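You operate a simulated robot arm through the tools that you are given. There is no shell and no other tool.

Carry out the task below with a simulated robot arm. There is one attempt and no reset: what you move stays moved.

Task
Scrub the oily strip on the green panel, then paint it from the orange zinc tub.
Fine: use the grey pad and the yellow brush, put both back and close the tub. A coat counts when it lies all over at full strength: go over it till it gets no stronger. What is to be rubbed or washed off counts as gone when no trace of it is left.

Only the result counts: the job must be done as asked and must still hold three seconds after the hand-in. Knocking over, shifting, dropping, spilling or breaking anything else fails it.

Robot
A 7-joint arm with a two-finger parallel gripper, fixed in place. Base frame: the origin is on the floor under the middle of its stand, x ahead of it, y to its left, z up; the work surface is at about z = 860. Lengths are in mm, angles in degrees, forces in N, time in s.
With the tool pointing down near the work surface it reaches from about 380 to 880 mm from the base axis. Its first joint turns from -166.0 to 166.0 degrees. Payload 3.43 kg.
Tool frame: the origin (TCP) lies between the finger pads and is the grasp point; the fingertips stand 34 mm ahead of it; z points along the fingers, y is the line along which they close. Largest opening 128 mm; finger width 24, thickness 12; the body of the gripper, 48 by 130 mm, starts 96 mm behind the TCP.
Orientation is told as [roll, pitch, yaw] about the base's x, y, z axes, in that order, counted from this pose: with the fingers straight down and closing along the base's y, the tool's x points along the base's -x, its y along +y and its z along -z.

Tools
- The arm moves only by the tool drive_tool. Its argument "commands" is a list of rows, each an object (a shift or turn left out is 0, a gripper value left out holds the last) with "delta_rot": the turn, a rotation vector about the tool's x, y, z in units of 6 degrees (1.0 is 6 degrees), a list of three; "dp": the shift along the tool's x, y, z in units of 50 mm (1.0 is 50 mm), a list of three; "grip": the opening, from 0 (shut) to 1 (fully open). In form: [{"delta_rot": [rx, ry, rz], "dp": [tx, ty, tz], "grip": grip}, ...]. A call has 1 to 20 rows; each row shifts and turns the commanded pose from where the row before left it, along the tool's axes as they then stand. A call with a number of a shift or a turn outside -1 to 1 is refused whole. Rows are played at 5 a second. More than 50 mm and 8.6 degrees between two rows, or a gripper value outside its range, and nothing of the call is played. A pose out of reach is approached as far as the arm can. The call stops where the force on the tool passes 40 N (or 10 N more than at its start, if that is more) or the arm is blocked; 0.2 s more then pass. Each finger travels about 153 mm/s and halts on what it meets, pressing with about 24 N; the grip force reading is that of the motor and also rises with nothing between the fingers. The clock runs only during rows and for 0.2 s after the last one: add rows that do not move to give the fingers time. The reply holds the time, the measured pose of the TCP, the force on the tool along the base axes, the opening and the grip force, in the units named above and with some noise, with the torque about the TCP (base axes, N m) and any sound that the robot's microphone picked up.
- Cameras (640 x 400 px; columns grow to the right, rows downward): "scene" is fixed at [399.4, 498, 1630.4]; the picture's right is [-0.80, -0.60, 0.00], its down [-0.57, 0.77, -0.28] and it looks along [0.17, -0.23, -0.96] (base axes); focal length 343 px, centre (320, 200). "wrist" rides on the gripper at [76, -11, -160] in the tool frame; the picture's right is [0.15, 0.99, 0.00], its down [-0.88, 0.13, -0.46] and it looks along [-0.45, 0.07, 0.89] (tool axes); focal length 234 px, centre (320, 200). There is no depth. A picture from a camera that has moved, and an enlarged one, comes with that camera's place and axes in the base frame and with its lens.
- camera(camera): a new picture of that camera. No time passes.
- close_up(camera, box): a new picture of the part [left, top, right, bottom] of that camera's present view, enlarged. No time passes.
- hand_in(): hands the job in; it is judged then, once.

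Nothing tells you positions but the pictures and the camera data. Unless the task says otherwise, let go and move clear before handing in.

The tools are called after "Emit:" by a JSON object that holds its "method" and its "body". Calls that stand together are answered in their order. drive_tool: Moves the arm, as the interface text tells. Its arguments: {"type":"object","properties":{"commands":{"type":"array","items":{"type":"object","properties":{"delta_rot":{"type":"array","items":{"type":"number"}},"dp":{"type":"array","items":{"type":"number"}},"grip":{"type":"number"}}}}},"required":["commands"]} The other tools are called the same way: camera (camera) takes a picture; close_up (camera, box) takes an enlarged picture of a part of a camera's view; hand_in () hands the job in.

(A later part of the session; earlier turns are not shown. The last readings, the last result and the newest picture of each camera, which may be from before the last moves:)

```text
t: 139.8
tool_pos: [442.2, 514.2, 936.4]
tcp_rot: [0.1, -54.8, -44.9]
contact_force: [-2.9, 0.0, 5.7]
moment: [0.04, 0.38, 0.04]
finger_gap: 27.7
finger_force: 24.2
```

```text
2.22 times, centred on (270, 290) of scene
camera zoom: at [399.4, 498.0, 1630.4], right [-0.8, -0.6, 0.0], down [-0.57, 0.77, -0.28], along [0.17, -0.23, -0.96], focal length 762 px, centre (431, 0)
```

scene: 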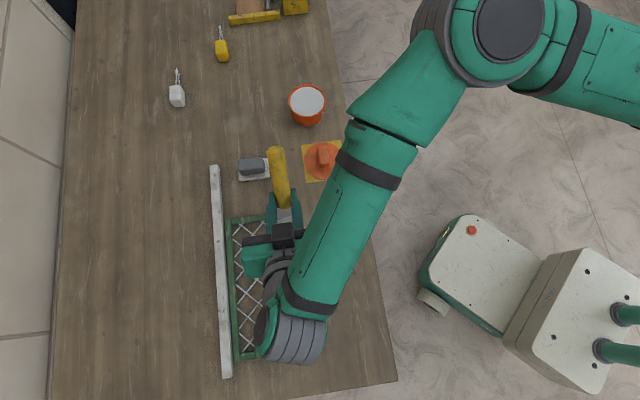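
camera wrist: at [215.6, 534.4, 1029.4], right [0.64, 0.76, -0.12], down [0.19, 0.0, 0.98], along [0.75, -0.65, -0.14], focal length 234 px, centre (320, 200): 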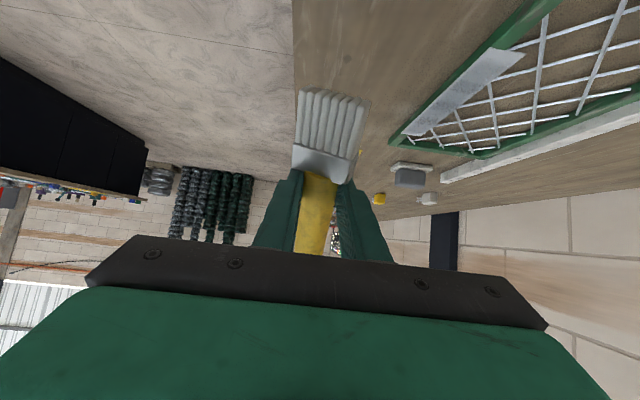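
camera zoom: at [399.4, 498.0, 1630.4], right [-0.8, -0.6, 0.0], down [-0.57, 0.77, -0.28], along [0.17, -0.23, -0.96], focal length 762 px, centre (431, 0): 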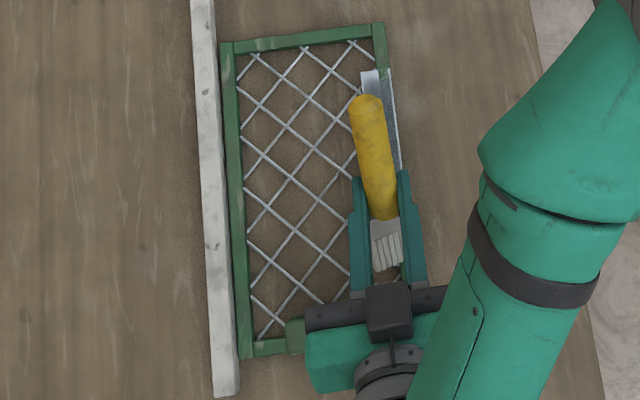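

Emit:
{"method": "drive_tool", "body": {"commands": [{"dp": [-0.0346, 0, 0.049]}, {"dp": [-0.0346, 0, 0.049]}, {"dp": [-0.0346, 0, 0.049]}, {"dp": [-0.0346, 0, 0.049]}, {"dp": [-0.0346, 0, 0.049]}, {"dp": [-0.0346, 0, 0.049]}, {"dp": [-0.0346, 0, 0.049]}, {"dp": [-0.0346, 0, 0.049]}]}}

Emit:
{"method": "drive_tool", "body": {"commands": [{"dp": [-0.0325, 0, 0.0505]}, {"dp": [-0.0346, 0, 0.049]}, {"dp": [-0.0346, 0, 0.049]}, {"dp": [-0.0346, 0, 0.049]}, {"dp": [-0.0346, 0, 0.049]}, {"dp": [-0.0346, 0, 0.049]}, {"dp": [-0.0346, 0, 0.049]}, {"dp": [-0.0346, 0, 0.049]}]}}

Emit:
{"method": "drive_tool", "body": {"commands": [{"dp": [-0.0346, 0, 0.049]}, {"dp": [-0.0346, 0, 0.049]}, {"dp": [-0.0346, 0, 0.049]}, {"dp": [-0.0346, 0, 0.049]}, {"dp": [-0.0346, 0, 0.049]}, {"dp": [-0.0346, 0, 0.049]}, {"dp": [-0.0346, 0, 0.049]}, {"dp": [-0.0346, 0, 0.049]}]}}

Emit:
{"method": "close_up", "body": {"camera": "wrist", "box": [240, 0, 440, 200]}}

```text
t: 141.6
tool_pos: [458.1, 496.9, 936.8]
tcp_rot: [0.0, -54.9, -44.8]
contact_force: [-2.9, -0.5, 6.0]
moment: [0.11, 0.47, 0.0]
finger_gap: 27.0
finger_force: 24.2
```

```text
t: 143.4
tool_pos: [476.6, 480.1, 935.8]
tcp_rot: [0.1, -54.7, -44.9]
contact_force: [-3.2, 2.6, 12.2]
moment: [0.35, 0.73, -0.07]
finger_gap: 27.4
finger_force: 24.2
```

```text
t: 145.2
tool_pos: [493.2, 463.5, 935.3]
tcp_rot: [0.1, -54.8, -44.9]
contact_force: [-3.4, 2.8, 11.5]
moment: [0.37, 0.7, -0.03]
finger_gap: 27.6
finger_force: 24.4
```

```text
2.00 times, centred on (340, 100) of wrist
camera zoom: at [363.3, 578.1, 964.2], right [0.64, 0.76, -0.12], down [0.19, 0.0, 0.98], along [0.75, -0.65, -0.14], focal length 468 px, centre (280, 400)
```

zoom: 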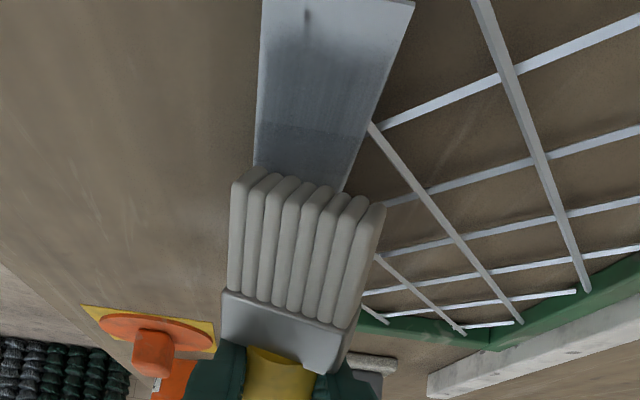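

Emit:
{"method": "drive_tool", "body": {"commands": [{"dp": [-0.0346, 0, 0.049]}, {"dp": [-0.0346, 0, 0.049]}, {"dp": [-0.0346, 0, 0.049]}, {"dp": [-0.0346, 0, 0.049]}, {"dp": [-0.0346, 0, 0.049]}, {"dp": [-0.0346, 0, 0.049]}, {"dp": [-0.0346, 0, 0.049]}, {"dp": [-0.0346, 0, 0.049]}, {"dp": [-0.0346, 0, 0.049]}, {"dp": [-0.0346, 0, 0.049]}, {"dp": [-0.0346, 0, 0.049]}]}}

Emit:
{"method": "drive_tool", "body": {"commands": [{"dp": [-0.0346, 0, 0.049]}, {"dp": [-0.0346, 0, 0.049]}, {"dp": [-0.0346, 0, 0.049]}, {"dp": [-0.0346, 0, 0.049]}, {"dp": [-0.0346, 0, 0.049]}, {"dp": [-0.0346, 0, 0.049]}, {"dp": [-0.0346, 0, 0.049]}, {"dp": [-0.0346, 0, 0.049]}, {"dp": [-0.0346, 0, 0.049]}, {"dp": [-0.0346, 0, 0.049]}, {"dp": [-0.0346, 0, 0.049]}]}}

Emit:
{"method": "drive_tool", "body": {"commands": [{"dp": [-0.0346, 0, 0.049]}, {"dp": [-0.0346, 0, 0.049]}, {"dp": [-0.0346, 0, 0.049]}, {"dp": [-0.0346, 0, 0.049]}, {"dp": [-0.0346, 0, 0.049]}, {"dp": [-0.0346, 0, 0.049]}, {"dp": [-0.0346, 0, 0.049]}, {"dp": [-0.0346, 0, 0.049]}, {"dp": [-0.0346, 0, 0.049]}, {"dp": [-0.0346, 0, 0.049]}]}}

Emit:
{"method": "close_up", "body": {"camera": "wrist", "box": [240, 0, 440, 200]}}

Emit:
{"method": "close_up", "body": {"camera": "scene", "box": [200, 200, 340, 380]}}

```text
t: 147.6
tool_pos: [517.8, 438.8, 933.4]
tcp_rot: [0.0, -54.9, -44.9]
contact_force: [-2.5, 2.8, 9.9]
moment: [0.3, 0.61, -0.07]
finger_gap: 27.2
finger_force: 24.0
```

```text
t: 150.0
tool_pos: [540.5, 417.3, 934.7]
tcp_rot: [0.1, -54.8, -44.9]
contact_force: [-1.8, 1.5, 11.0]
moment: [0.3, 0.68, -0.02]
finger_gap: 27.1
finger_force: 23.8
```

```text
t: 152.2
tool_pos: [561.1, 395.6, 933.5]
tcp_rot: [-0.1, -54.8, -45.0]
contact_force: [-3.7, 4.1, 12.5]
moment: [0.44, 0.8, -0.09]
finger_gap: 27.1
finger_force: 23.7
```

```text
2.00 times, centred on (340, 100) of wrist
camera zoom: at [431.5, 510.0, 963.0], right [0.64, 0.76, -0.12], down [0.19, 0.0, 0.98], along [0.75, -0.65, -0.15], focal length 468 px, centre (280, 400)
```

zoom: 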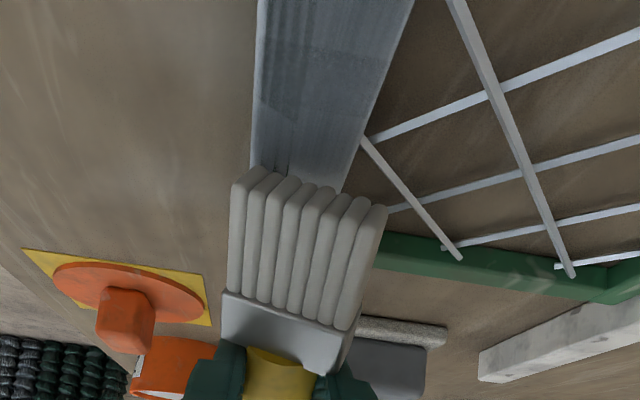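

```text
2.22 times, centred on (270, 290) of scene
camera zoom: at [399.4, 498.0, 1630.4], right [-0.8, -0.6, 0.0], down [-0.57, 0.77, -0.28], along [0.17, -0.23, -0.96], focal length 762 px, centre (431, 0)
```

zoom: 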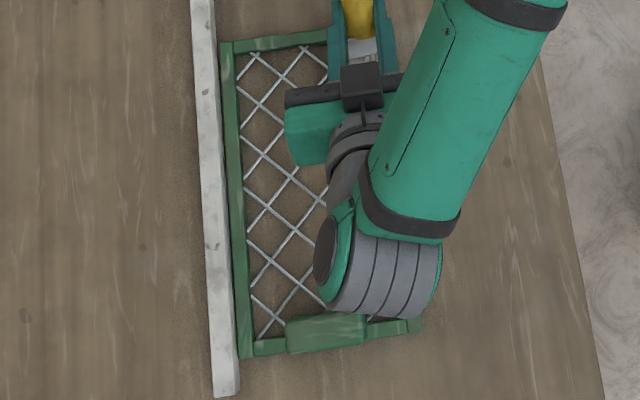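

Pressure has been steady around 11 N over the whole pass. I'll do a full slow pass back towards +d.

Emit:
{"method": "drive_tool", "body": {"commands": [{"dp": [0.0461, 0, -0.0654]}, {"dp": [0.0461, 0, -0.0654]}, {"dp": [0.0461, 0, -0.0654]}, {"dp": [0.0461, 0, -0.0654]}, {"dp": [0.0461, 0, -0.0654]}, {"dp": [0.0461, 0, -0.0654]}, {"dp": [0.0461, 0, -0.0654]}, {"dp": [0.0461, 0, -0.0654]}, {"dp": [0.0461, 0, -0.0654]}, {"dp": [0.0461, 0, -0.0654]}, {"dp": [0.0461, 0, -0.0654]}, {"dp": [0.0461, 0, -0.0654]}]}}

Emit:
{"method": "drive_tool", "body": {"commands": [{"dp": [0.0461, 0, -0.0654]}, {"dp": [0.0461, 0, -0.0654]}, {"dp": [0.0461, 0, -0.0654]}, {"dp": [0.0461, 0, -0.0654]}, {"dp": [0.0461, 0, -0.0654]}, {"dp": [0.0461, 0, -0.0654]}, {"dp": [0.0461, 0, -0.0654]}, {"dp": [0.0461, 0, -0.0654]}, {"dp": [0.0461, 0, -0.0654]}, {"dp": [0.0461, 0, -0.0654]}, {"dp": [0.0461, 0, -0.0654]}, {"dp": [0.0461, 0, -0.0654]}]}}

Emit:
{"method": "drive_tool", "body": {"commands": [{"dp": [0.0461, 0, -0.0654]}, {"dp": [0.0461, 0, -0.0654]}, {"dp": [0.0461, 0, -0.0654]}, {"dp": [0.0461, 0, -0.0654]}, {"dp": [0.0461, 0, -0.0654]}, {"dp": [0.0461, 0, -0.0654]}, {"dp": [0.0461, 0, -0.0654]}, {"dp": [0.0461, 0, -0.0654]}, {"dp": [0.0461, 0, -0.0654]}, {"dp": [0.0461, 0, -0.0654]}]}}

Emit:
{"method": "close_up", "body": {"camera": "scene", "box": [200, 200, 340, 380]}}

```text
t: 154.8
tool_pos: [528.4, 428.3, 933.7]
tcp_rot: [0.1, -54.8, -44.8]
contact_force: [1.4, -0.9, 6.3]
moment: [0.07, 0.21, 0.06]
finger_gap: 27.1
finger_force: 23.6
```

```text
t: 157.4
tool_pos: [493.2, 462.9, 934.7]
tcp_rot: [0.0, -54.8, -44.9]
contact_force: [0.8, 0.0, -0.3]
moment: [0.0, 0.0, 0.03]
finger_gap: 26.8
finger_force: 23.6
```

```text
t: 159.6
tool_pos: [463.8, 491.9, 935.1]
tcp_rot: [0.0, -54.6, -44.8]
contact_force: [0.0, -0.8, -0.9]
moment: [0.01, 0.04, 0.03]
finger_gap: 27.2
finger_force: 24.0
```

```text
2.22 times, centred on (270, 290) of scene
camera zoom: at [399.4, 498.0, 1630.4], right [-0.8, -0.6, 0.0], down [-0.57, 0.77, -0.28], along [0.17, -0.23, -0.96], focal length 762 px, centre (431, 0)
```

zoom: 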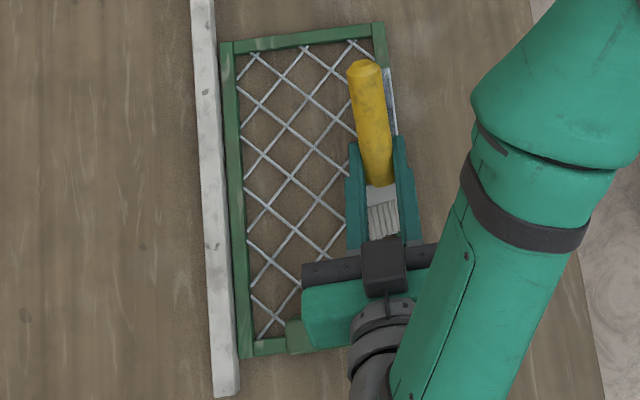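

Emit:
{"method": "drive_tool", "body": {"commands": [{"dp": [0.0115, 0, 0.0081]}, {}]}}

Emit:
{"method": "drive_tool", "body": {"commands": [{"dp": [0.0082, 0, 0.0058]}, {}]}}

Emit:
{"method": "drive_tool", "body": {"commands": [{"dp": [0.0082, 0, 0.0058]}, {}]}}

```text
t: 160.2
tool_pos: [463.9, 491.2, 934.2]
tcp_rot: [0.1, -54.8, -44.9]
contact_force: [-2.3, 1.3, 7.4]
moment: [0.17, 0.43, 0.01]
finger_gap: 27.1
finger_force: 24.2
```

```text
t: 160.8
tool_pos: [464.4, 492.1, 934.7]
tcp_rot: [0.1, -54.8, -45.0]
contact_force: [-1.1, 0.1, 12.8]
moment: [0.25, 0.68, 0.0]
finger_gap: 26.9
finger_force: 24.0
```

```text
t: 161.4
tool_pos: [465.7, 492.0, 932.5]
tcp_rot: [0.1, -54.8, -45.0]
contact_force: [0.7, 2.0, 16.9]
moment: [0.4, 0.72, -0.11]
finger_gap: 27.5
finger_force: 24.2
```

Emit:
{"method": "drive_tool", "body": {"commands": [{"dp": [0.0346, 0, -0.049]}, {"dp": [0.0346, 0, -0.049]}, {"dp": [0.0346, 0, -0.049]}, {"dp": [0.0346, 0, -0.049]}, {"dp": [0.0346, 0, -0.049]}, {"dp": [0.0346, 0, -0.049]}, {"dp": [0.0346, 0, -0.049]}, {"dp": [0.0346, 0, -0.049]}]}}

Emit:
{"method": "drive_tool", "body": {"commands": [{"dp": [0.0231, 0, -0.0327]}, {"dp": [0.0231, 0, -0.0327]}, {"dp": [0.0231, 0, -0.0327]}, {"dp": [0.0231, 0, -0.0327]}, {"dp": [0.0231, 0, -0.0327]}, {"dp": [0.0231, 0, -0.0327]}, {"dp": [0.0231, 0, -0.0327]}, {"dp": [0.0231, 0, -0.0327]}, {"dp": [0.0231, 0, -0.0327]}, {"dp": [0.0231, 0, -0.0327]}, {"dp": [0.0231, 0, -0.0327]}]}}

Emit:
{"method": "drive_tool", "body": {"commands": [{"dp": [-0.4885, 0, -0.346]}, {"dp": [-0.4885, 0, -0.346]}, {"dp": [0, -0.9, 0]}, {"dp": [0, -0.9, 0]}, {"dp": [0, -0.9, 0]}, {}]}}

Emit:
{"method": "close_up", "body": {"camera": "scene", "box": [270, 220, 320, 315]}}

Emit:
{"method": "close_up", "body": {"camera": "scene", "box": [284, 226, 316, 270]}}

Emit:
{"method": "close_up", "body": {"camera": "scene", "box": [284, 264, 316, 308]}}

Emit:
{"method": "camera", "body": {"camera": "wrist"}}

```text
t: 163.2
tool_pos: [447.5, 508.0, 932.7]
tcp_rot: [-0.1, -54.6, -44.7]
contact_force: [-0.1, -4.6, 7.0]
moment: [-0.11, 0.39, 0.16]
finger_gap: 27.7
finger_force: 23.0
```

```text
t: 165.6
tool_pos: [433.3, 523.1, 934.0]
tcp_rot: [0.0, -54.8, -44.9]
contact_force: [0.1, -2.8, 7.5]
moment: [-0.08, 0.3, 0.11]
finger_gap: 27.6
finger_force: 24.1
```

```text
t: 167.0
tool_pos: [336.9, 426.0, 992.8]
tcp_rot: [0.0, -54.8, -44.9]
contact_force: [1.1, 1.0, -0.8]
moment: [0.02, -0.01, 0.02]
finger_gap: 27.3
finger_force: 23.5
```

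```text
4.21 times, centred on (295, 268) of scene
camera zoom: at [399.4, 498.0, 1630.4], right [-0.8, -0.6, 0.0], down [-0.57, 0.77, -0.28], along [0.17, -0.23, -0.96], focal length 1443 px, centre (425, -84)
```

zoom: 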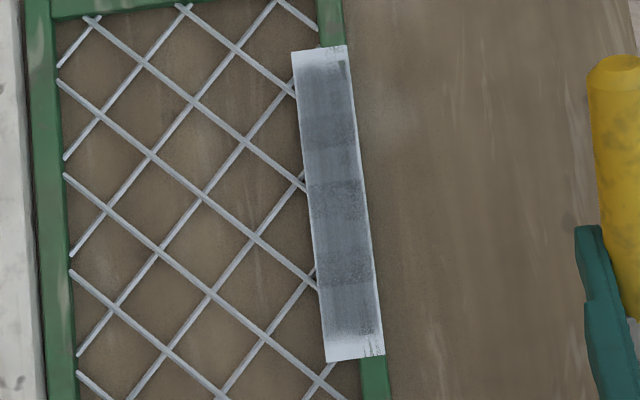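

```text
9.09 times, centred on (300, 248) of scene
camera zoom: at [399.4, 498.0, 1630.4], right [-0.8, -0.6, 0.0], down [-0.57, 0.77, -0.28], along [0.17, -0.23, -0.96], focal length 3116 px, centre (502, -236)
```

zoom: 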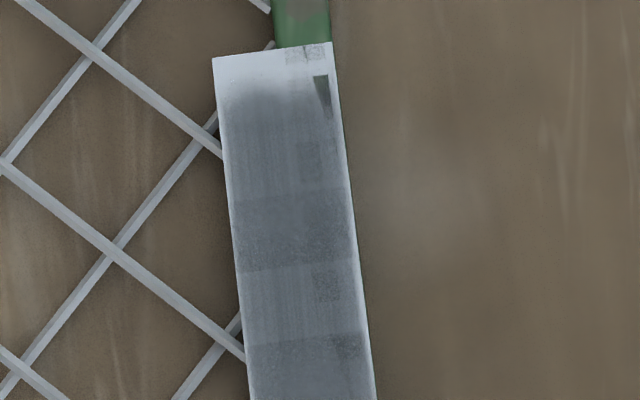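

```text
9.09 times, centred on (300, 286) of scene
camera zoom: at [399.4, 498.0, 1630.4], right [-0.8, -0.6, 0.0], down [-0.57, 0.77, -0.28], along [0.17, -0.23, -0.96], focal length 3116 px, centre (502, -582)
```

zoom: 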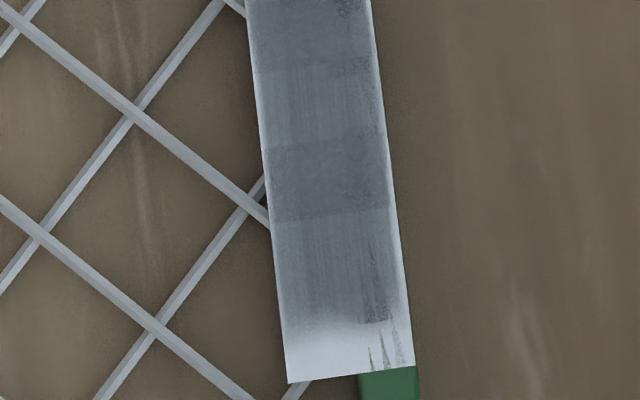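

```text
taken
camera wrist: at [206.3, 541.4, 1023.0], right [0.64, 0.76, -0.12], down [0.19, 0.0, 0.98], along [0.75, -0.65, -0.15], focal length 234 px, centre (320, 200)
```

wrist: 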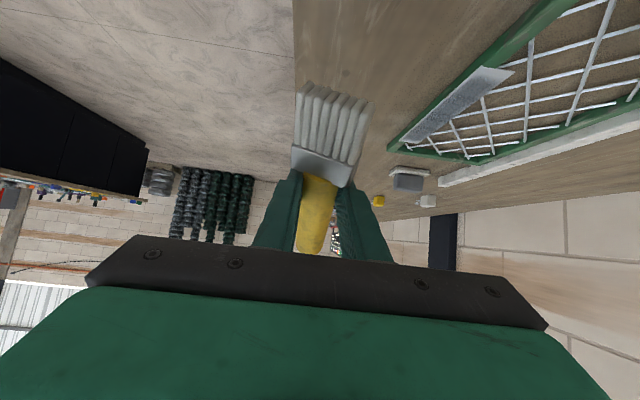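

The white ends and edges look like the coat texture's feathered border, while some columns along the strip are lighter than others; the last passes hardly changed it, so the brush may be running dry. I'll raise it and go for a second, gentle dip.

Emit:
{"method": "drive_tool", "body": {"commands": [{"dp": [-0.768, 0, -0.542]}, {"dp": [-0.505, 0.1105, 0.716]}, {"dp": [-0.505, 0.1105, 0.716]}, {"dp": [-0.505, 0.1105, 0.716]}, {"dp": [-0.505, 0.1105, 0.716]}, {"dp": [-0.505, 0.1105, 0.716]}, {"dp": [-0.505, 0.1105, 0.716]}, {"dp": [-0.505, 0.1105, 0.716]}, {"dp": [-0.505, 0.1105, 0.716]}, {"dp": [-0.505, 0.1105, 0.716]}, {"dp": [-0.505, 0.1105, 0.716]}, {"dp": [-0.505, 0.1105, 0.716]}, {}, {}]}}

Emit:
{"method": "drive_tool", "body": {"commands": [{}]}}

Emit:
{"method": "camera", "body": {"camera": "wrist"}}

Emit:
{"method": "camera", "body": {"camera": "scene"}}

```text
t: 170.0
tool_pos: [723.3, 130.8, 1038.8]
tcp_rot: [-0.1, -54.8, -44.9]
contact_force: [-0.3, -0.2, -0.5]
moment: [0.01, 0.04, 0.0]
finger_gap: 27.0
finger_force: 24.6
```

```text
t: 170.4
tool_pos: [723.5, 131.4, 1039.0]
tcp_rot: [0.0, -54.8, -44.9]
contact_force: [-0.6, -0.3, -1.1]
moment: [0.01, -0.01, -0.04]
finger_gap: 26.9
finger_force: 24.0
```

```text
taken
camera wrist: at [592.4, 246.5, 1069.5], right [0.64, 0.76, -0.12], down [0.19, 0.0, 0.98], along [0.75, -0.65, -0.15], focal length 234 px, centre (320, 200)
```

wrist: 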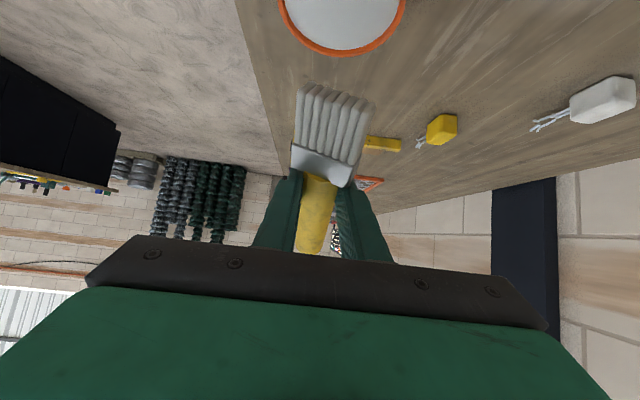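

```text
taken
```

scene: 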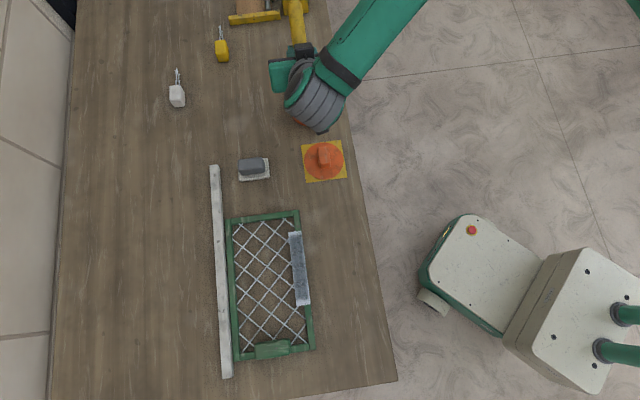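

Emit:
{"method": "drive_tool", "body": {"commands": [{"dp": [0, -0.076, 0]}, {"dp": [0.5, 0, 0.353]}, {"dp": [0.5, 0, 0.353]}, {}, {}]}}

Emit:
{"method": "camera", "body": {"camera": "wrist"}}

```text
t: 171.6
tool_pos: [720.2, 129.9, 978.0]
tcp_rot: [0.1, -54.8, -44.9]
contact_force: [0.2, 0.2, -0.5]
moment: [-0.01, 0.02, -0.01]
finger_gap: 27.1
finger_force: 23.7
```

```text
taken
camera wrist: at [589.4, 244.6, 1006.8], right [0.64, 0.76, -0.12], down [0.19, 0.0, 0.98], along [0.75, -0.65, -0.15], focal length 234 px, centre (320, 200)
```

wrist: 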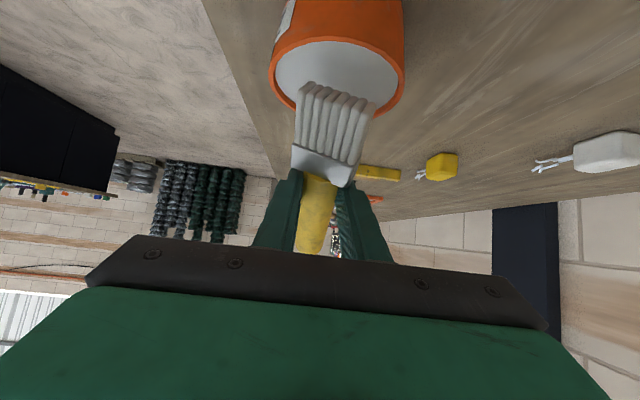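

Emit:
{"method": "drive_tool", "body": {"commands": [{"dp": [0.0327, 0, 0.023]}, {"dp": [0.0327, 0, 0.023]}, {"dp": [0.0327, 0, 0.023]}, {}]}}

Emit:
{"method": "drive_tool", "body": {"commands": [{"dp": [0.0327, 0, 0.023]}, {}]}}

Emit:
{"method": "drive_tool", "body": {"commands": [{"dp": [0.0327, 0, 0.023]}, {}]}}

```text
t: 172.6
tool_pos: [719.0, 128.4, 970.9]
tcp_rot: [-0.1, -54.8, -44.8]
contact_force: [-0.6, 0.7, -0.3]
moment: [-0.01, 0.0, -0.01]
finger_gap: 27.2
finger_force: 23.7
```

```text
t: 173.2
tool_pos: [718.6, 128.3, 969.5]
tcp_rot: [0.0, -54.8, -45.0]
contact_force: [-0.8, 0.8, -1.0]
moment: [-0.02, 0.03, -0.02]
finger_gap: 27.0
finger_force: 23.6
```

```text
t: 173.8
tool_pos: [718.8, 127.6, 969.4]
tcp_rot: [0.3, -54.9, -45.1]
contact_force: [3.6, 2.1, 14.8]
moment: [0.35, 0.45, -0.16]
finger_gap: 27.1
finger_force: 24.3
```

The bristles are touching the paint (15 N). I'll hold briefly, then lift straight up and return to the strip.

Emit:
{"method": "drive_tool", "body": {"commands": [{}, {}, {}, {"dp": [-0.0654, 0, -0.046]}, {"dp": [-0.4, 0, -0.282]}, {"dp": [-0.6, 0, -0.423]}, {}]}}

Emit:
{"method": "close_up", "body": {"camera": "wrist", "box": [240, 40, 420, 220]}}

```text
t: 175.4
tool_pos: [716.5, 128.9, 1032.7]
tcp_rot: [-0.2, -54.8, -44.8]
contact_force: [0.5, -0.1, -0.9]
moment: [0.04, -0.02, -0.02]
finger_gap: 27.0
finger_force: 23.4
```

```text
2.22 times, centred on (330, 130) of wrist
camera zoom: at [586.7, 243.2, 1062.5], right [0.64, 0.76, -0.12], down [0.19, 0.0, 0.98], along [0.75, -0.65, -0.15], focal length 520 px, centre (298, 356)
```

zoom: 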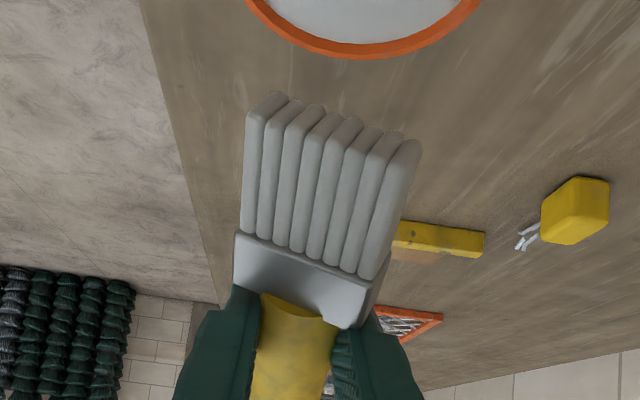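

The bristles look freshly loaded. I'll return to the -d end of the strip at height.

Emit:
{"method": "drive_tool", "body": {"commands": [{"dp": [0.482, 0.217, -0.684]}, {"dp": [0.482, 0.217, -0.684]}, {"dp": [0.482, 0.217, -0.684]}, {"dp": [0.482, 0.217, -0.684]}, {"dp": [0.482, 0.217, -0.684]}, {"dp": [0.482, 0.217, -0.684]}, {"dp": [0.482, 0.217, -0.684]}, {}, {"dp": [0.719, 0, 0.507]}, {"dp": [0.719, 0, 0.507]}, {}, {}]}}

Emit:
{"method": "drive_tool", "body": {"commands": [{"dp": [0.0654, 0, 0.046]}, {}]}}

Emit:
{"method": "close_up", "body": {"camera": "wrist", "box": [240, 0, 440, 200]}}

```text
t: 178.0
tool_pos: [564.4, 388.9, 945.2]
tcp_rot: [0.0, -54.7, -44.9]
contact_force: [1.0, -0.3, 0.0]
moment: [0.01, 0.02, 0.01]
finger_gap: 26.9
finger_force: 24.3
```

```text
t: 178.6
tool_pos: [563.9, 388.4, 941.3]
tcp_rot: [0.2, -54.8, -44.9]
contact_force: [0.1, -0.4, -0.2]
moment: [0.0, 0.04, 0.0]
finger_gap: 27.0
finger_force: 23.8
```

```text
2.00 times, centred on (340, 100) of wrist
camera zoom: at [433.5, 504.7, 971.3], right [0.64, 0.76, -0.12], down [0.19, 0.0, 0.98], along [0.75, -0.65, -0.15], focal length 468 px, centre (280, 400)
```

zoom: 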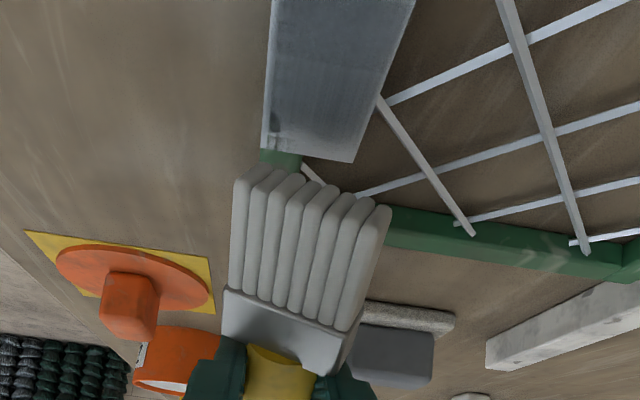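

Emit:
{"method": "drive_tool", "body": {"commands": [{"dp": [0.0654, 0, 0.046]}, {}]}}

Emit:
{"method": "drive_tool", "body": {"commands": [{"dp": [0.0327, 0, 0.023]}, {}]}}

Emit:
{"method": "drive_tool", "body": {"commands": [{"dp": [0.0163, 0, 0.0115]}, {}]}}

```text
t: 179.2
tool_pos: [564.1, 390.2, 937.8]
tcp_rot: [0.0, -54.7, -44.9]
contact_force: [-0.1, -0.1, 0.1]
moment: [0.03, 0.02, -0.01]
finger_gap: 27.1
finger_force: 24.2
```

```text
t: 179.8
tool_pos: [562.9, 388.1, 934.5]
tcp_rot: [0.0, -54.8, -44.9]
contact_force: [0.2, 0.2, -1.1]
moment: [-0.02, -0.01, 0.04]
finger_gap: 27.0
finger_force: 24.3
```

```text
t: 180.4
tool_pos: [564.5, 388.7, 934.6]
tcp_rot: [0.1, -54.7, -44.9]
contact_force: [0.6, -0.2, 0.8]
moment: [0.04, 0.07, 0.0]
finger_gap: 26.8
finger_force: 24.0
```

Emit:
{"method": "drive_tool", "body": {"commands": [{"dp": [0.0115, 0, 0.0081]}, {}]}}

Emit:
{"method": "drive_tool", "body": {"commands": [{"dp": [0.0082, 0, 0.0058]}, {}]}}

```text
t: 181.0
tool_pos: [563.6, 390.0, 933.3]
tcp_rot: [0.2, -54.8, -44.9]
contact_force: [-0.2, -0.3, 7.3]
moment: [0.19, 0.35, -0.02]
finger_gap: 27.1
finger_force: 23.9
```

```text
t: 181.6
tool_pos: [564.5, 390.0, 934.1]
tcp_rot: [0.2, -54.9, -45.0]
contact_force: [1.8, 0.4, 15.5]
moment: [0.33, 0.58, -0.1]
finger_gap: 27.0
finger_force: 24.0
```

Emit:
{"method": "drive_tool", "body": {"commands": [{"dp": [0.0352, 0, -0.0486]}, {"dp": [0.0352, 0, -0.0486]}, {"dp": [0.0352, 0, -0.0486]}, {"dp": [0.0352, 0, -0.0486]}, {"dp": [0.0352, 0, -0.0486]}, {"dp": [0.0352, 0, -0.0486]}, {"dp": [0.0352, 0, -0.0486]}, {"dp": [0.0352, 0, -0.0486]}]}}

Emit:
{"method": "drive_tool", "body": {"commands": [{"dp": [0.0352, 0, -0.0486]}, {"dp": [0.0352, 0, -0.0486]}, {"dp": [0.0352, 0, -0.0486]}, {"dp": [0.0352, 0, -0.0486]}, {"dp": [0.0352, 0, -0.0486]}, {"dp": [0.0352, 0, -0.0486]}, {"dp": [0.0352, 0, -0.0486]}, {"dp": [0.0352, 0, -0.0486]}]}}

Emit:
{"method": "drive_tool", "body": {"commands": [{"dp": [0.0352, 0, -0.0486]}, {"dp": [0.0352, 0, -0.0486]}, {"dp": [0.0352, 0, -0.0486]}, {"dp": [0.0352, 0, -0.0486]}, {"dp": [0.0352, 0, -0.0486]}, {"dp": [0.0352, 0, -0.0486]}, {"dp": [0.0352, 0, -0.0486]}, {"dp": [0.0352, 0, -0.0486]}]}}

```text
t: 183.4
tool_pos: [547.3, 406.2, 931.3]
tcp_rot: [0.1, -54.8, -44.9]
contact_force: [1.2, -4.8, 12.4]
moment: [-0.08, 0.51, 0.24]
finger_gap: 27.2
finger_force: 23.9
```

```text
t: 185.2
tool_pos: [530.5, 422.3, 931.4]
tcp_rot: [0.1, -54.8, -44.9]
contact_force: [1.3, -4.9, 10.0]
moment: [-0.06, 0.44, 0.22]
finger_gap: 27.4
finger_force: 24.2
```

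```text
t: 187.0
tool_pos: [513.1, 439.3, 932.3]
tcp_rot: [0.0, -54.8, -45.0]
contact_force: [1.0, -6.2, 13.3]
moment: [-0.06, 0.6, 0.25]
finger_gap: 27.2
finger_force: 23.9
```

Pressure is steady at 10–13 N. Continuing the slow stroke.

Emit:
{"method": "drive_tool", "body": {"commands": [{"dp": [0.0352, 0, -0.0486]}, {"dp": [0.0352, 0, -0.0486]}, {"dp": [0.0352, 0, -0.0486]}, {"dp": [0.0352, 0, -0.0486]}, {"dp": [0.0352, 0, -0.0486]}, {"dp": [0.0352, 0, -0.0486]}, {"dp": [0.0352, 0, -0.0486]}, {"dp": [0.0352, 0, -0.0486]}]}}

Emit:
{"method": "drive_tool", "body": {"commands": [{"dp": [0.0352, 0, -0.0486]}, {"dp": [0.0352, 0, -0.0486]}, {"dp": [0.0352, 0, -0.0486]}, {"dp": [0.0352, 0, -0.0486]}, {"dp": [0.0352, 0, -0.0486]}, {"dp": [0.0352, 0, -0.0486]}, {"dp": [0.0352, 0, -0.0486]}, {"dp": [0.0352, 0, -0.0486]}]}}

Emit:
{"method": "drive_tool", "body": {"commands": [{"dp": [0.0352, 0, -0.0486]}, {"dp": [0.0352, 0, -0.0486]}, {"dp": [0.0352, 0, -0.0486]}, {"dp": [0.0352, 0, -0.0486]}, {"dp": [0.0352, 0, -0.0486]}, {"dp": [0.0352, 0, -0.0486]}, {"dp": [0.0352, 0, -0.0486]}, {"dp": [0.0352, 0, -0.0486]}]}}

Emit:
{"method": "drive_tool", "body": {"commands": [{"dp": [0.0352, 0, -0.0486]}, {"dp": [0.0352, 0, -0.0486]}, {"dp": [0.0352, 0, -0.0486]}, {"dp": [0.0352, 0, -0.0486]}, {"dp": [0.0352, 0, -0.0486]}, {"dp": [0.0352, 0, -0.0486]}, {"dp": [0.0352, 0, -0.0486]}, {"dp": [0.0352, 0, -0.0486]}]}}

Emit:
{"method": "close_up", "body": {"camera": "wrist", "box": [240, 0, 440, 200]}}

Emit:
{"method": "close_up", "body": {"camera": "scene", "box": [200, 200, 340, 380]}}

```text
t: 188.8
tool_pos: [496.4, 455.3, 930.2]
tcp_rot: [0.2, -54.8, -44.9]
contact_force: [0.8, -6.8, 13.8]
moment: [-0.05, 0.58, 0.25]
finger_gap: 27.4
finger_force: 24.0
```

```text
t: 190.6
tool_pos: [477.9, 472.5, 928.3]
tcp_rot: [0.1, -54.8, -45.0]
contact_force: [0.7, -5.8, 12.7]
moment: [-0.05, 0.52, 0.25]
finger_gap: 27.7
finger_force: 24.2
```

```text
t: 192.4
tool_pos: [461.2, 491.1, 928.7]
tcp_rot: [0.1, -54.8, -44.9]
contact_force: [1.5, -5.4, 12.8]
moment: [0.01, 0.55, 0.18]
finger_gap: 27.7
finger_force: 24.3
```

```text
t: 194.2
tool_pos: [444.8, 505.4, 928.6]
tcp_rot: [0.1, -54.7, -45.0]
contact_force: [1.3, -8.7, 19.1]
moment: [-0.02, 0.8, 0.32]
finger_gap: 27.9
finger_force: 24.4
```

```text
2.00 times, centred on (340, 100) of wrist
camera zoom: at [314.8, 621.9, 958.0], right [0.64, 0.76, -0.12], down [0.19, 0.0, 0.98], along [0.75, -0.65, -0.14], focal length 468 px, centre (280, 400)
```

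zoom: 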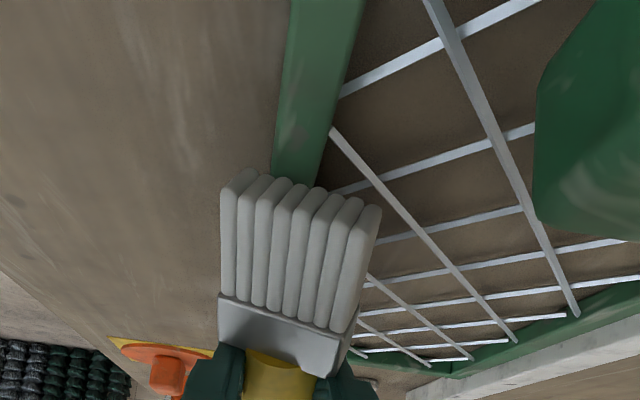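

```text
2.22 times, centred on (270, 290) of scene
camera zoom: at [399.4, 498.0, 1630.4], right [-0.8, -0.6, 0.0], down [-0.57, 0.77, -0.28], along [0.17, -0.23, -0.96], focal length 762 px, centre (431, 0)
```

zoom: 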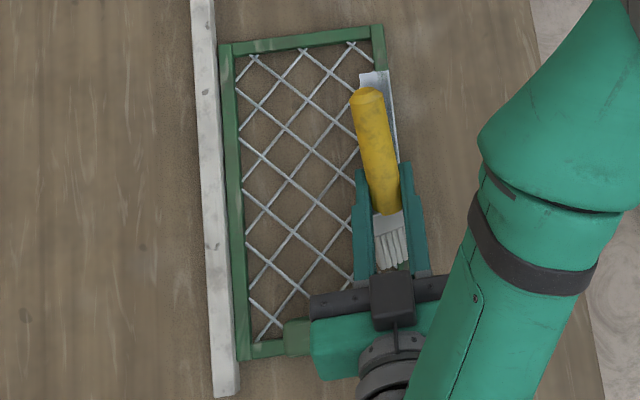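

Emit:
{"method": "drive_tool", "body": {"commands": [{"dp": [0.0346, 0, -0.049]}, {"dp": [0.0346, 0, -0.049]}, {}, {"dp": [-0.0346, 0, 0.049]}, {"dp": [-0.0346, 0, 0.049]}, {"dp": [-0.0346, 0, 0.049]}, {"dp": [-0.0346, 0, 0.049]}, {"dp": [-0.0346, 0, 0.049]}, {"dp": [-0.0346, 0, 0.049]}, {"dp": [-0.0346, 0, 0.049]}]}}

Emit:
{"method": "drive_tool", "body": {"commands": [{"dp": [-0.0346, 0, 0.049]}, {"dp": [-0.0346, 0, 0.049]}, {"dp": [-0.0346, 0, 0.049]}, {"dp": [-0.0346, 0, 0.049]}, {"dp": [-0.0346, 0, 0.049]}, {"dp": [-0.0346, 0, 0.049]}]}}

Emit:
{"method": "close_up", "body": {"camera": "wrist", "box": [240, 0, 440, 200]}}

```text
t: 196.4
tool_pos: [457.0, 496.7, 928.7]
tcp_rot: [-0.1, -54.8, -45.0]
contact_force: [-5.5, 0.0, 8.8]
moment: [0.2, 0.73, 0.13]
finger_gap: 27.9
finger_force: 24.1
```

```text
t: 197.8
tool_pos: [468.7, 485.1, 927.6]
tcp_rot: [0.1, -54.8, -44.9]
contact_force: [-4.8, -0.4, 11.0]
moment: [0.24, 0.86, 0.16]
finger_gap: 28.1
finger_force: 23.9
```

```text
2.00 times, centred on (340, 100) of wrist
camera zoom: at [338.4, 599.6, 957.1], right [0.64, 0.76, -0.12], down [0.19, 0.0, 0.98], along [0.75, -0.65, -0.14], focal length 468 px, centre (280, 400)
```

zoom: 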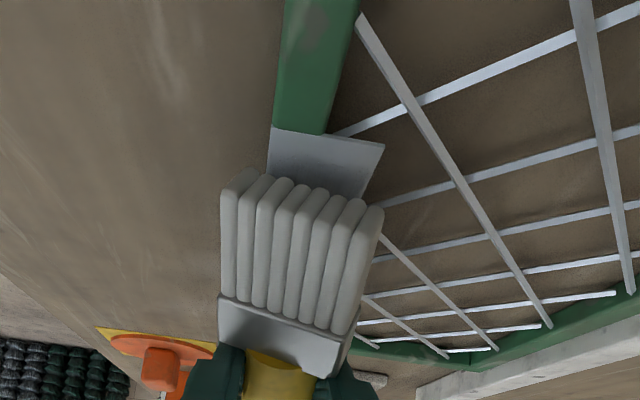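

Emit:
{"method": "drive_tool", "body": {"commands": [{"dp": [-0.0346, 0, 0.049]}, {"dp": [-0.0346, 0, 0.049]}, {"dp": [-0.0346, 0, 0.049]}, {"dp": [-0.0346, 0, 0.049]}, {"dp": [-0.0346, 0, 0.049]}, {"dp": [-0.0346, 0, 0.049]}, {"dp": [-0.0346, 0, 0.049]}, {"dp": [-0.0346, 0, 0.049]}, {"dp": [-0.0346, 0, 0.049]}, {"dp": [-0.0346, 0, 0.049]}]}}

Emit:
{"method": "drive_tool", "body": {"commands": [{"dp": [-0.0346, 0, 0.049]}, {"dp": [-0.0346, 0, 0.049]}, {"dp": [-0.0346, 0, 0.049]}, {"dp": [-0.0346, 0, 0.049]}, {"dp": [-0.0346, 0, 0.049]}, {"dp": [-0.0346, 0, 0.049]}, {"dp": [-0.0346, 0, 0.049]}, {"dp": [-0.0346, 0, 0.049]}, {"dp": [-0.0346, 0, 0.049]}, {"dp": [-0.0346, 0, 0.049]}]}}

Emit:
{"method": "drive_tool", "body": {"commands": [{"dp": [-0.0346, 0, 0.049]}, {"dp": [-0.0346, 0, 0.049]}, {"dp": [-0.0346, 0, 0.049]}, {"dp": [-0.0346, 0, 0.049]}, {"dp": [-0.0346, 0, 0.049]}, {"dp": [-0.0346, 0, 0.049]}, {"dp": [-0.0346, 0, 0.049]}, {"dp": [-0.0346, 0, 0.049]}, {"dp": [-0.0346, 0, 0.049]}, {"dp": [-0.0346, 0, 0.049]}]}}

Emit:
{"method": "close_up", "body": {"camera": "wrist", "box": [240, 0, 440, 200]}}

Emit:
{"method": "close_up", "body": {"camera": "scene", "box": [200, 200, 340, 380]}}

```text
t: 200.0
tool_pos: [491.0, 463.6, 926.3]
tcp_rot: [0.0, -54.8, -44.9]
contact_force: [-5.3, -0.5, 9.8]
moment: [0.24, 0.75, 0.14]
finger_gap: 28.0
finger_force: 23.7
```

```text
t: 202.2
tool_pos: [510.3, 441.7, 926.5]
tcp_rot: [0.1, -54.9, -44.8]
contact_force: [0.8, -1.3, 3.7]
moment: [0.06, 0.21, 0.11]
finger_gap: 27.9
finger_force: 24.5
```

```text
t: 204.4
tool_pos: [533.8, 417.9, 925.5]
tcp_rot: [0.0, -54.9, -44.9]
contact_force: [-0.5, -5.9, 8.5]
moment: [-0.02, 0.46, 0.28]
finger_gap: 27.8
finger_force: 23.6
```

```text
2.00 times, centred on (340, 100) of wrist
camera zoom: at [403.6, 534.2, 955.2], right [0.64, 0.76, -0.12], down [0.19, 0.0, 0.98], along [0.75, -0.65, -0.14], focal length 468 px, centre (280, 400)
```

zoom: 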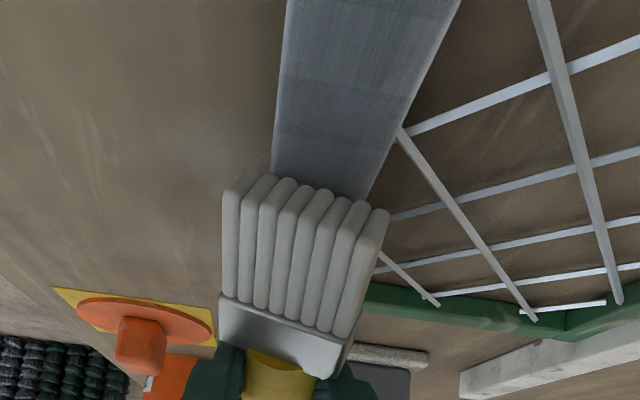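

```text
2.22 times, centred on (270, 290) of scene
camera zoom: at [399.4, 498.0, 1630.4], right [-0.8, -0.6, 0.0], down [-0.57, 0.77, -0.28], along [0.17, -0.23, -0.96], focal length 762 px, centre (431, 0)
```

zoom: 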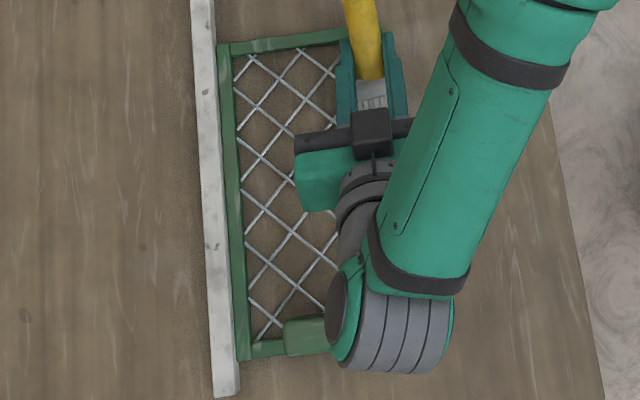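

Emit:
{"method": "drive_tool", "body": {"commands": [{"dp": [-0.0346, 0, 0.049]}, {"dp": [-0.0346, 0, 0.049]}, {"dp": [-0.0346, 0, 0.049]}, {"dp": [-0.0346, 0, 0.049]}, {"dp": [-0.0346, 0, 0.049]}, {"dp": [-0.0346, 0, 0.049]}, {"dp": [-0.0346, 0, 0.049]}, {"dp": [-0.0346, 0, 0.049]}]}}

Emit:
{"method": "drive_tool", "body": {"commands": [{"dp": [-0.0346, 0, 0.049]}, {"dp": [-0.0346, 0, 0.049]}, {"dp": [-0.0346, 0, 0.049]}, {"dp": [-0.0346, 0, 0.049]}, {"dp": [-0.0346, 0, 0.049]}, {"dp": [-0.0346, 0, 0.049]}, {"dp": [-0.0346, 0, 0.049]}, {"dp": [-0.0346, 0, 0.049]}]}}

Emit:
{"method": "drive_tool", "body": {"commands": [{"dp": [-0.49, 0, -0.346]}, {"dp": [-0.49, 0, -0.346]}, {"dp": [0, -0.9, 0]}, {"dp": [0, -0.9, 0]}, {"dp": [0, -0.9, 0]}, {"dp": [0, -0.9, 0]}, {}]}}

Emit:
{"method": "close_up", "body": {"camera": "scene", "box": [270, 220, 320, 315]}}

Emit:
{"method": "close_up", "body": {"camera": "scene", "box": [284, 226, 316, 270]}}

Emit:
{"method": "close_up", "body": {"camera": "scene", "box": [284, 264, 316, 308]}}

Emit:
{"method": "camera", "body": {"camera": "wrist"}}

```text
t: 206.2
tool_pos: [548.3, 403.2, 926.0]
tcp_rot: [0.1, -54.7, -44.9]
contact_force: [-5.2, 1.6, 12.8]
moment: [0.44, 0.94, 0.04]
finger_gap: 27.6
finger_force: 24.0
```

```text
t: 208.0
tool_pos: [567.9, 385.2, 925.3]
tcp_rot: [-0.1, -54.9, -44.9]
contact_force: [-1.2, -2.8, 4.2]
moment: [-0.03, 0.32, 0.2]
finger_gap: 27.4
finger_force: 24.3
```

```text
t: 209.6
tool_pos: [441.5, 256.6, 985.5]
tcp_rot: [0.1, -54.8, -45.0]
contact_force: [0.4, -0.9, -1.1]
moment: [-0.01, 0.02, 0.03]
finger_gap: 27.4
finger_force: 23.9
```

```text
4.21 times, centred on (295, 268) of scene
camera zoom: at [399.4, 498.0, 1630.4], right [-0.8, -0.6, 0.0], down [-0.57, 0.77, -0.28], along [0.17, -0.23, -0.96], focal length 1443 px, centre (425, -84)
```

zoom: 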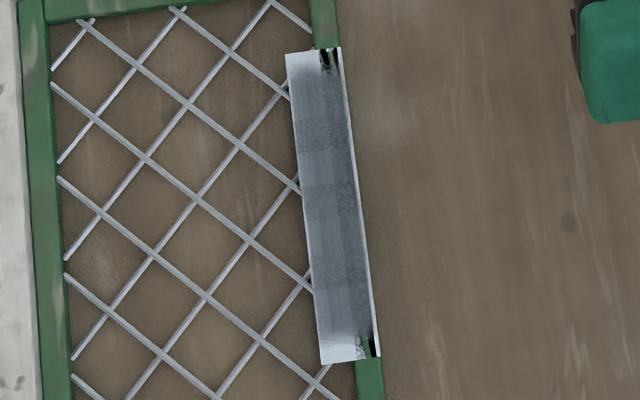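

```text
9.09 times, centred on (300, 248) of scene
camera zoom: at [399.4, 498.0, 1630.4], right [-0.8, -0.6, 0.0], down [-0.57, 0.77, -0.28], along [0.17, -0.23, -0.96], focal length 3116 px, centre (502, -236)
```

zoom: 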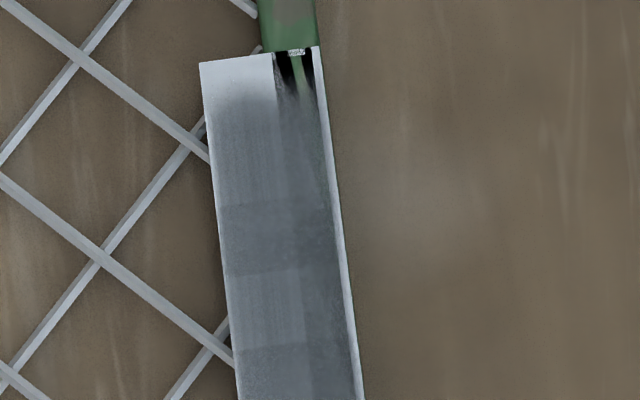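

```text
9.09 times, centred on (300, 286) of scene
camera zoom: at [399.4, 498.0, 1630.4], right [-0.8, -0.6, 0.0], down [-0.57, 0.77, -0.28], along [0.17, -0.23, -0.96], focal length 3116 px, centre (502, -582)
```

zoom: 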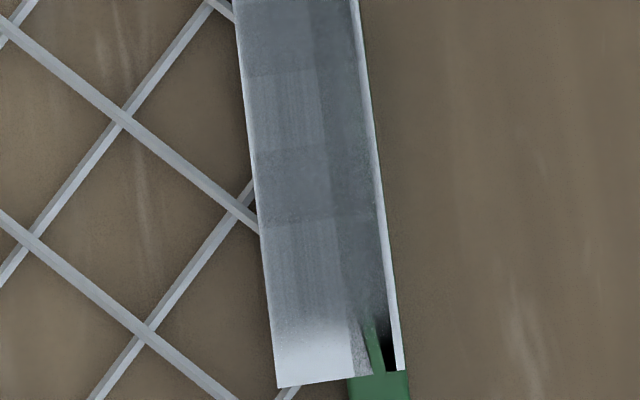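

```text
taken
camera wrist: at [310.7, 372.0, 1014.8], right [0.64, 0.76, -0.12], down [0.19, 0.0, 0.98], along [0.75, -0.65, -0.14], focal length 234 px, centre (320, 200)
```

wrist: 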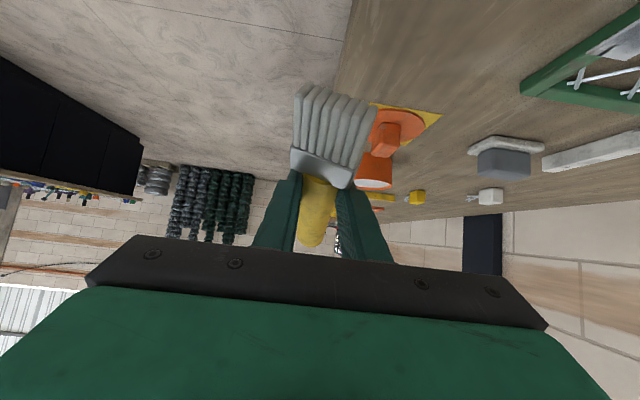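

The pattern no longer changes: the darker bands are overlaps between four equal patches, so the coat has reached full strength all over. Let me check the panel's position against the original picture.

Emit:
{"method": "close_up", "body": {"camera": "scene", "box": [200, 200, 340, 380]}}

Emit:
{"method": "camera", "body": {"camera": "scene"}}

```text
2.22 times, centred on (270, 290) of scene
camera zoom: at [399.4, 498.0, 1630.4], right [-0.8, -0.6, 0.0], down [-0.57, 0.77, -0.28], along [0.17, -0.23, -0.96], focal length 762 px, centre (431, 0)
```

zoom: 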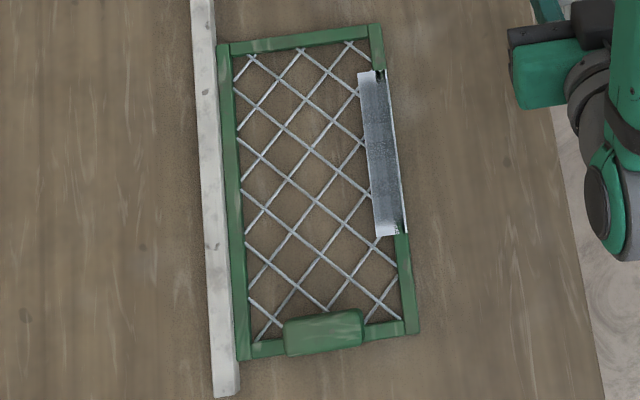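

```text
taken
```

scene: 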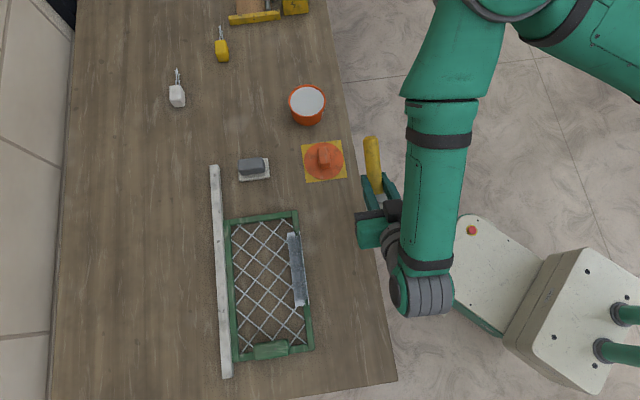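

Emit:
{"method": "close_up", "body": {"camera": "wrist", "box": [230, 60, 440, 260]}}

Emit:
{"method": "close_up", "body": {"camera": "scene", "box": [330, 110, 450, 260]}}

```text
2.00 times, centred on (335, 160) of wrist
camera zoom: at [310.7, 372.0, 1014.8], right [0.64, 0.76, -0.12], down [0.19, 0.0, 0.98], along [0.75, -0.65, -0.14], focal length 468 px, centre (290, 280)
```

zoom: 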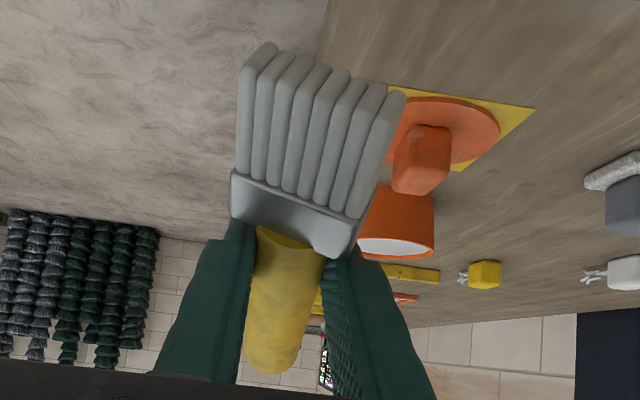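

```text
2.67 times, centred on (390, 185) of scene
camera zoom: at [399.4, 498.0, 1630.4], right [-0.8, -0.6, 0.0], down [-0.57, 0.77, -0.28], along [0.17, -0.23, -0.96], focal length 914 px, centre (133, 240)
```

zoom: 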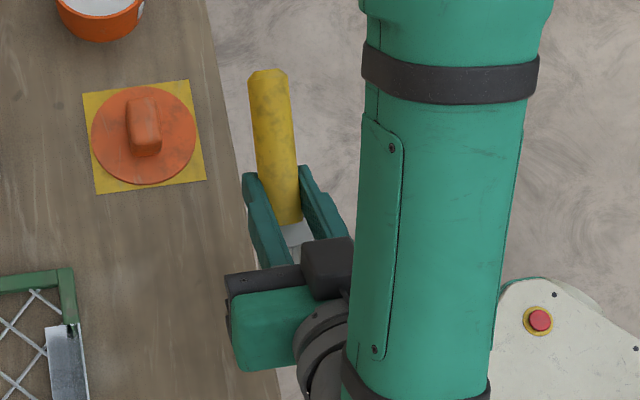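

The coat has stopped getting stronger, so I'll put the brush back. It has pivoted about 25° in the grip (tip up), so I'll first rise and turn the hand back to vertical.

Emit:
{"method": "drive_tool", "body": {"commands": [{"dp": [-0.8, 0, -0.564]}, {"delta_rot": [0, 1, 0]}, {"delta_rot": [0, 1, 0]}, {"delta_rot": [0, 1, 0]}, {"delta_rot": [0, 1, 0]}, {"delta_rot": [0, 1, 0]}, {"delta_rot": [0, 1, 0]}, {"delta_rot": [0, 1, 0]}, {"delta_rot": [0, 1, 0]}, {"delta_rot": [0, 1, 0]}, {"delta_rot": [0, 0.133, 0]}, {}, {}]}}

Emit:
{"method": "camera", "body": {"camera": "wrist"}}

Emit:
{"method": "camera", "body": {"camera": "scene"}}

```text
t: 212.4
tool_pos: [441.4, 256.9, 1033.3]
tcp_rot: [0.0, 0.1, -45.0]
contact_force: [0.5, 0.1, -0.4]
moment: [0.0, 0.13, -0.05]
finger_gap: 27.2
finger_force: 24.1
```

```text
taken
camera wrist: at [381.5, 302.9, 1193.4], right [0.6, 0.8, 0.0], down [0.71, -0.53, 0.46], along [0.37, -0.27, -0.89], focal length 234 px, centre (320, 200)
```

wrist: 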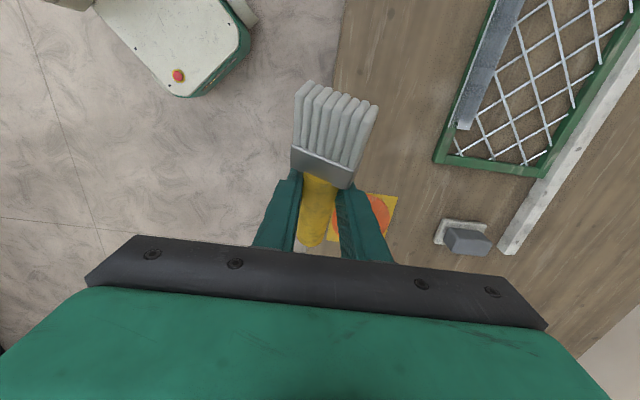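

```text
taken
```

scene: 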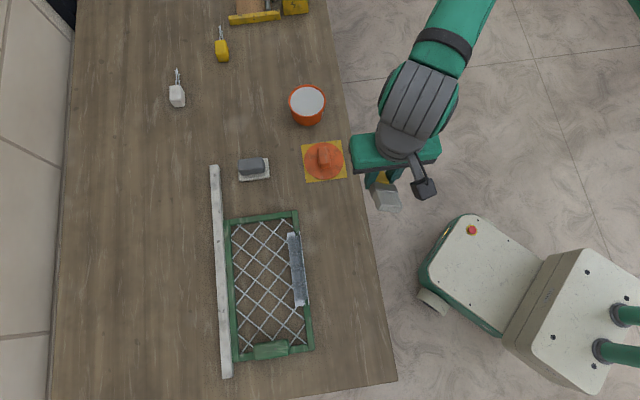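

Emit:
{"method": "close_up", "body": {"camera": "wrist", "box": [420, 0, 560, 150]}}

Emit:
{"method": "close_up", "body": {"camera": "wrist", "box": [240, 60, 420, 260]}}

```text
2.67 times, centred on (490, 75) of wrist
camera zoom: at [381.5, 302.9, 1193.4], right [0.6, 0.8, 0.0], down [0.71, -0.53, 0.46], along [0.37, -0.27, -0.89], focal length 624 px, centre (-133, 533)
```

zoom: 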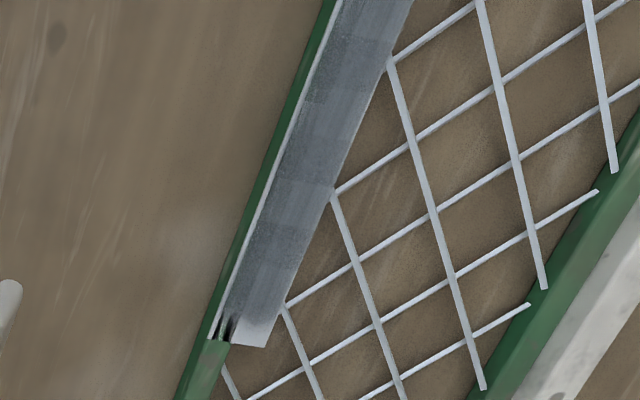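

```text
2.00 times, centred on (330, 160) of wrist
camera zoom: at [381.5, 302.9, 1193.4], right [0.6, 0.8, 0.0], down [0.71, -0.53, 0.46], along [0.37, -0.27, -0.89], focal length 468 px, centre (300, 280)
```

zoom: 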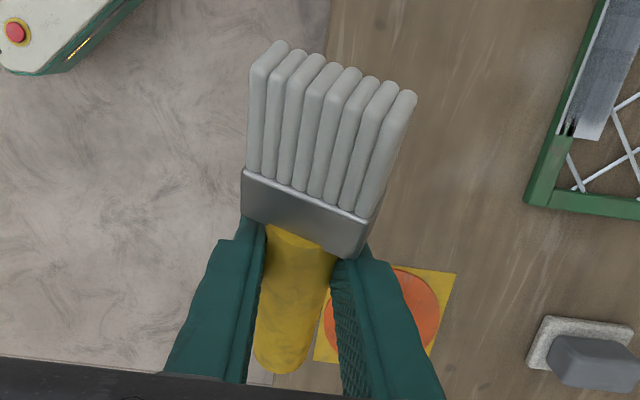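

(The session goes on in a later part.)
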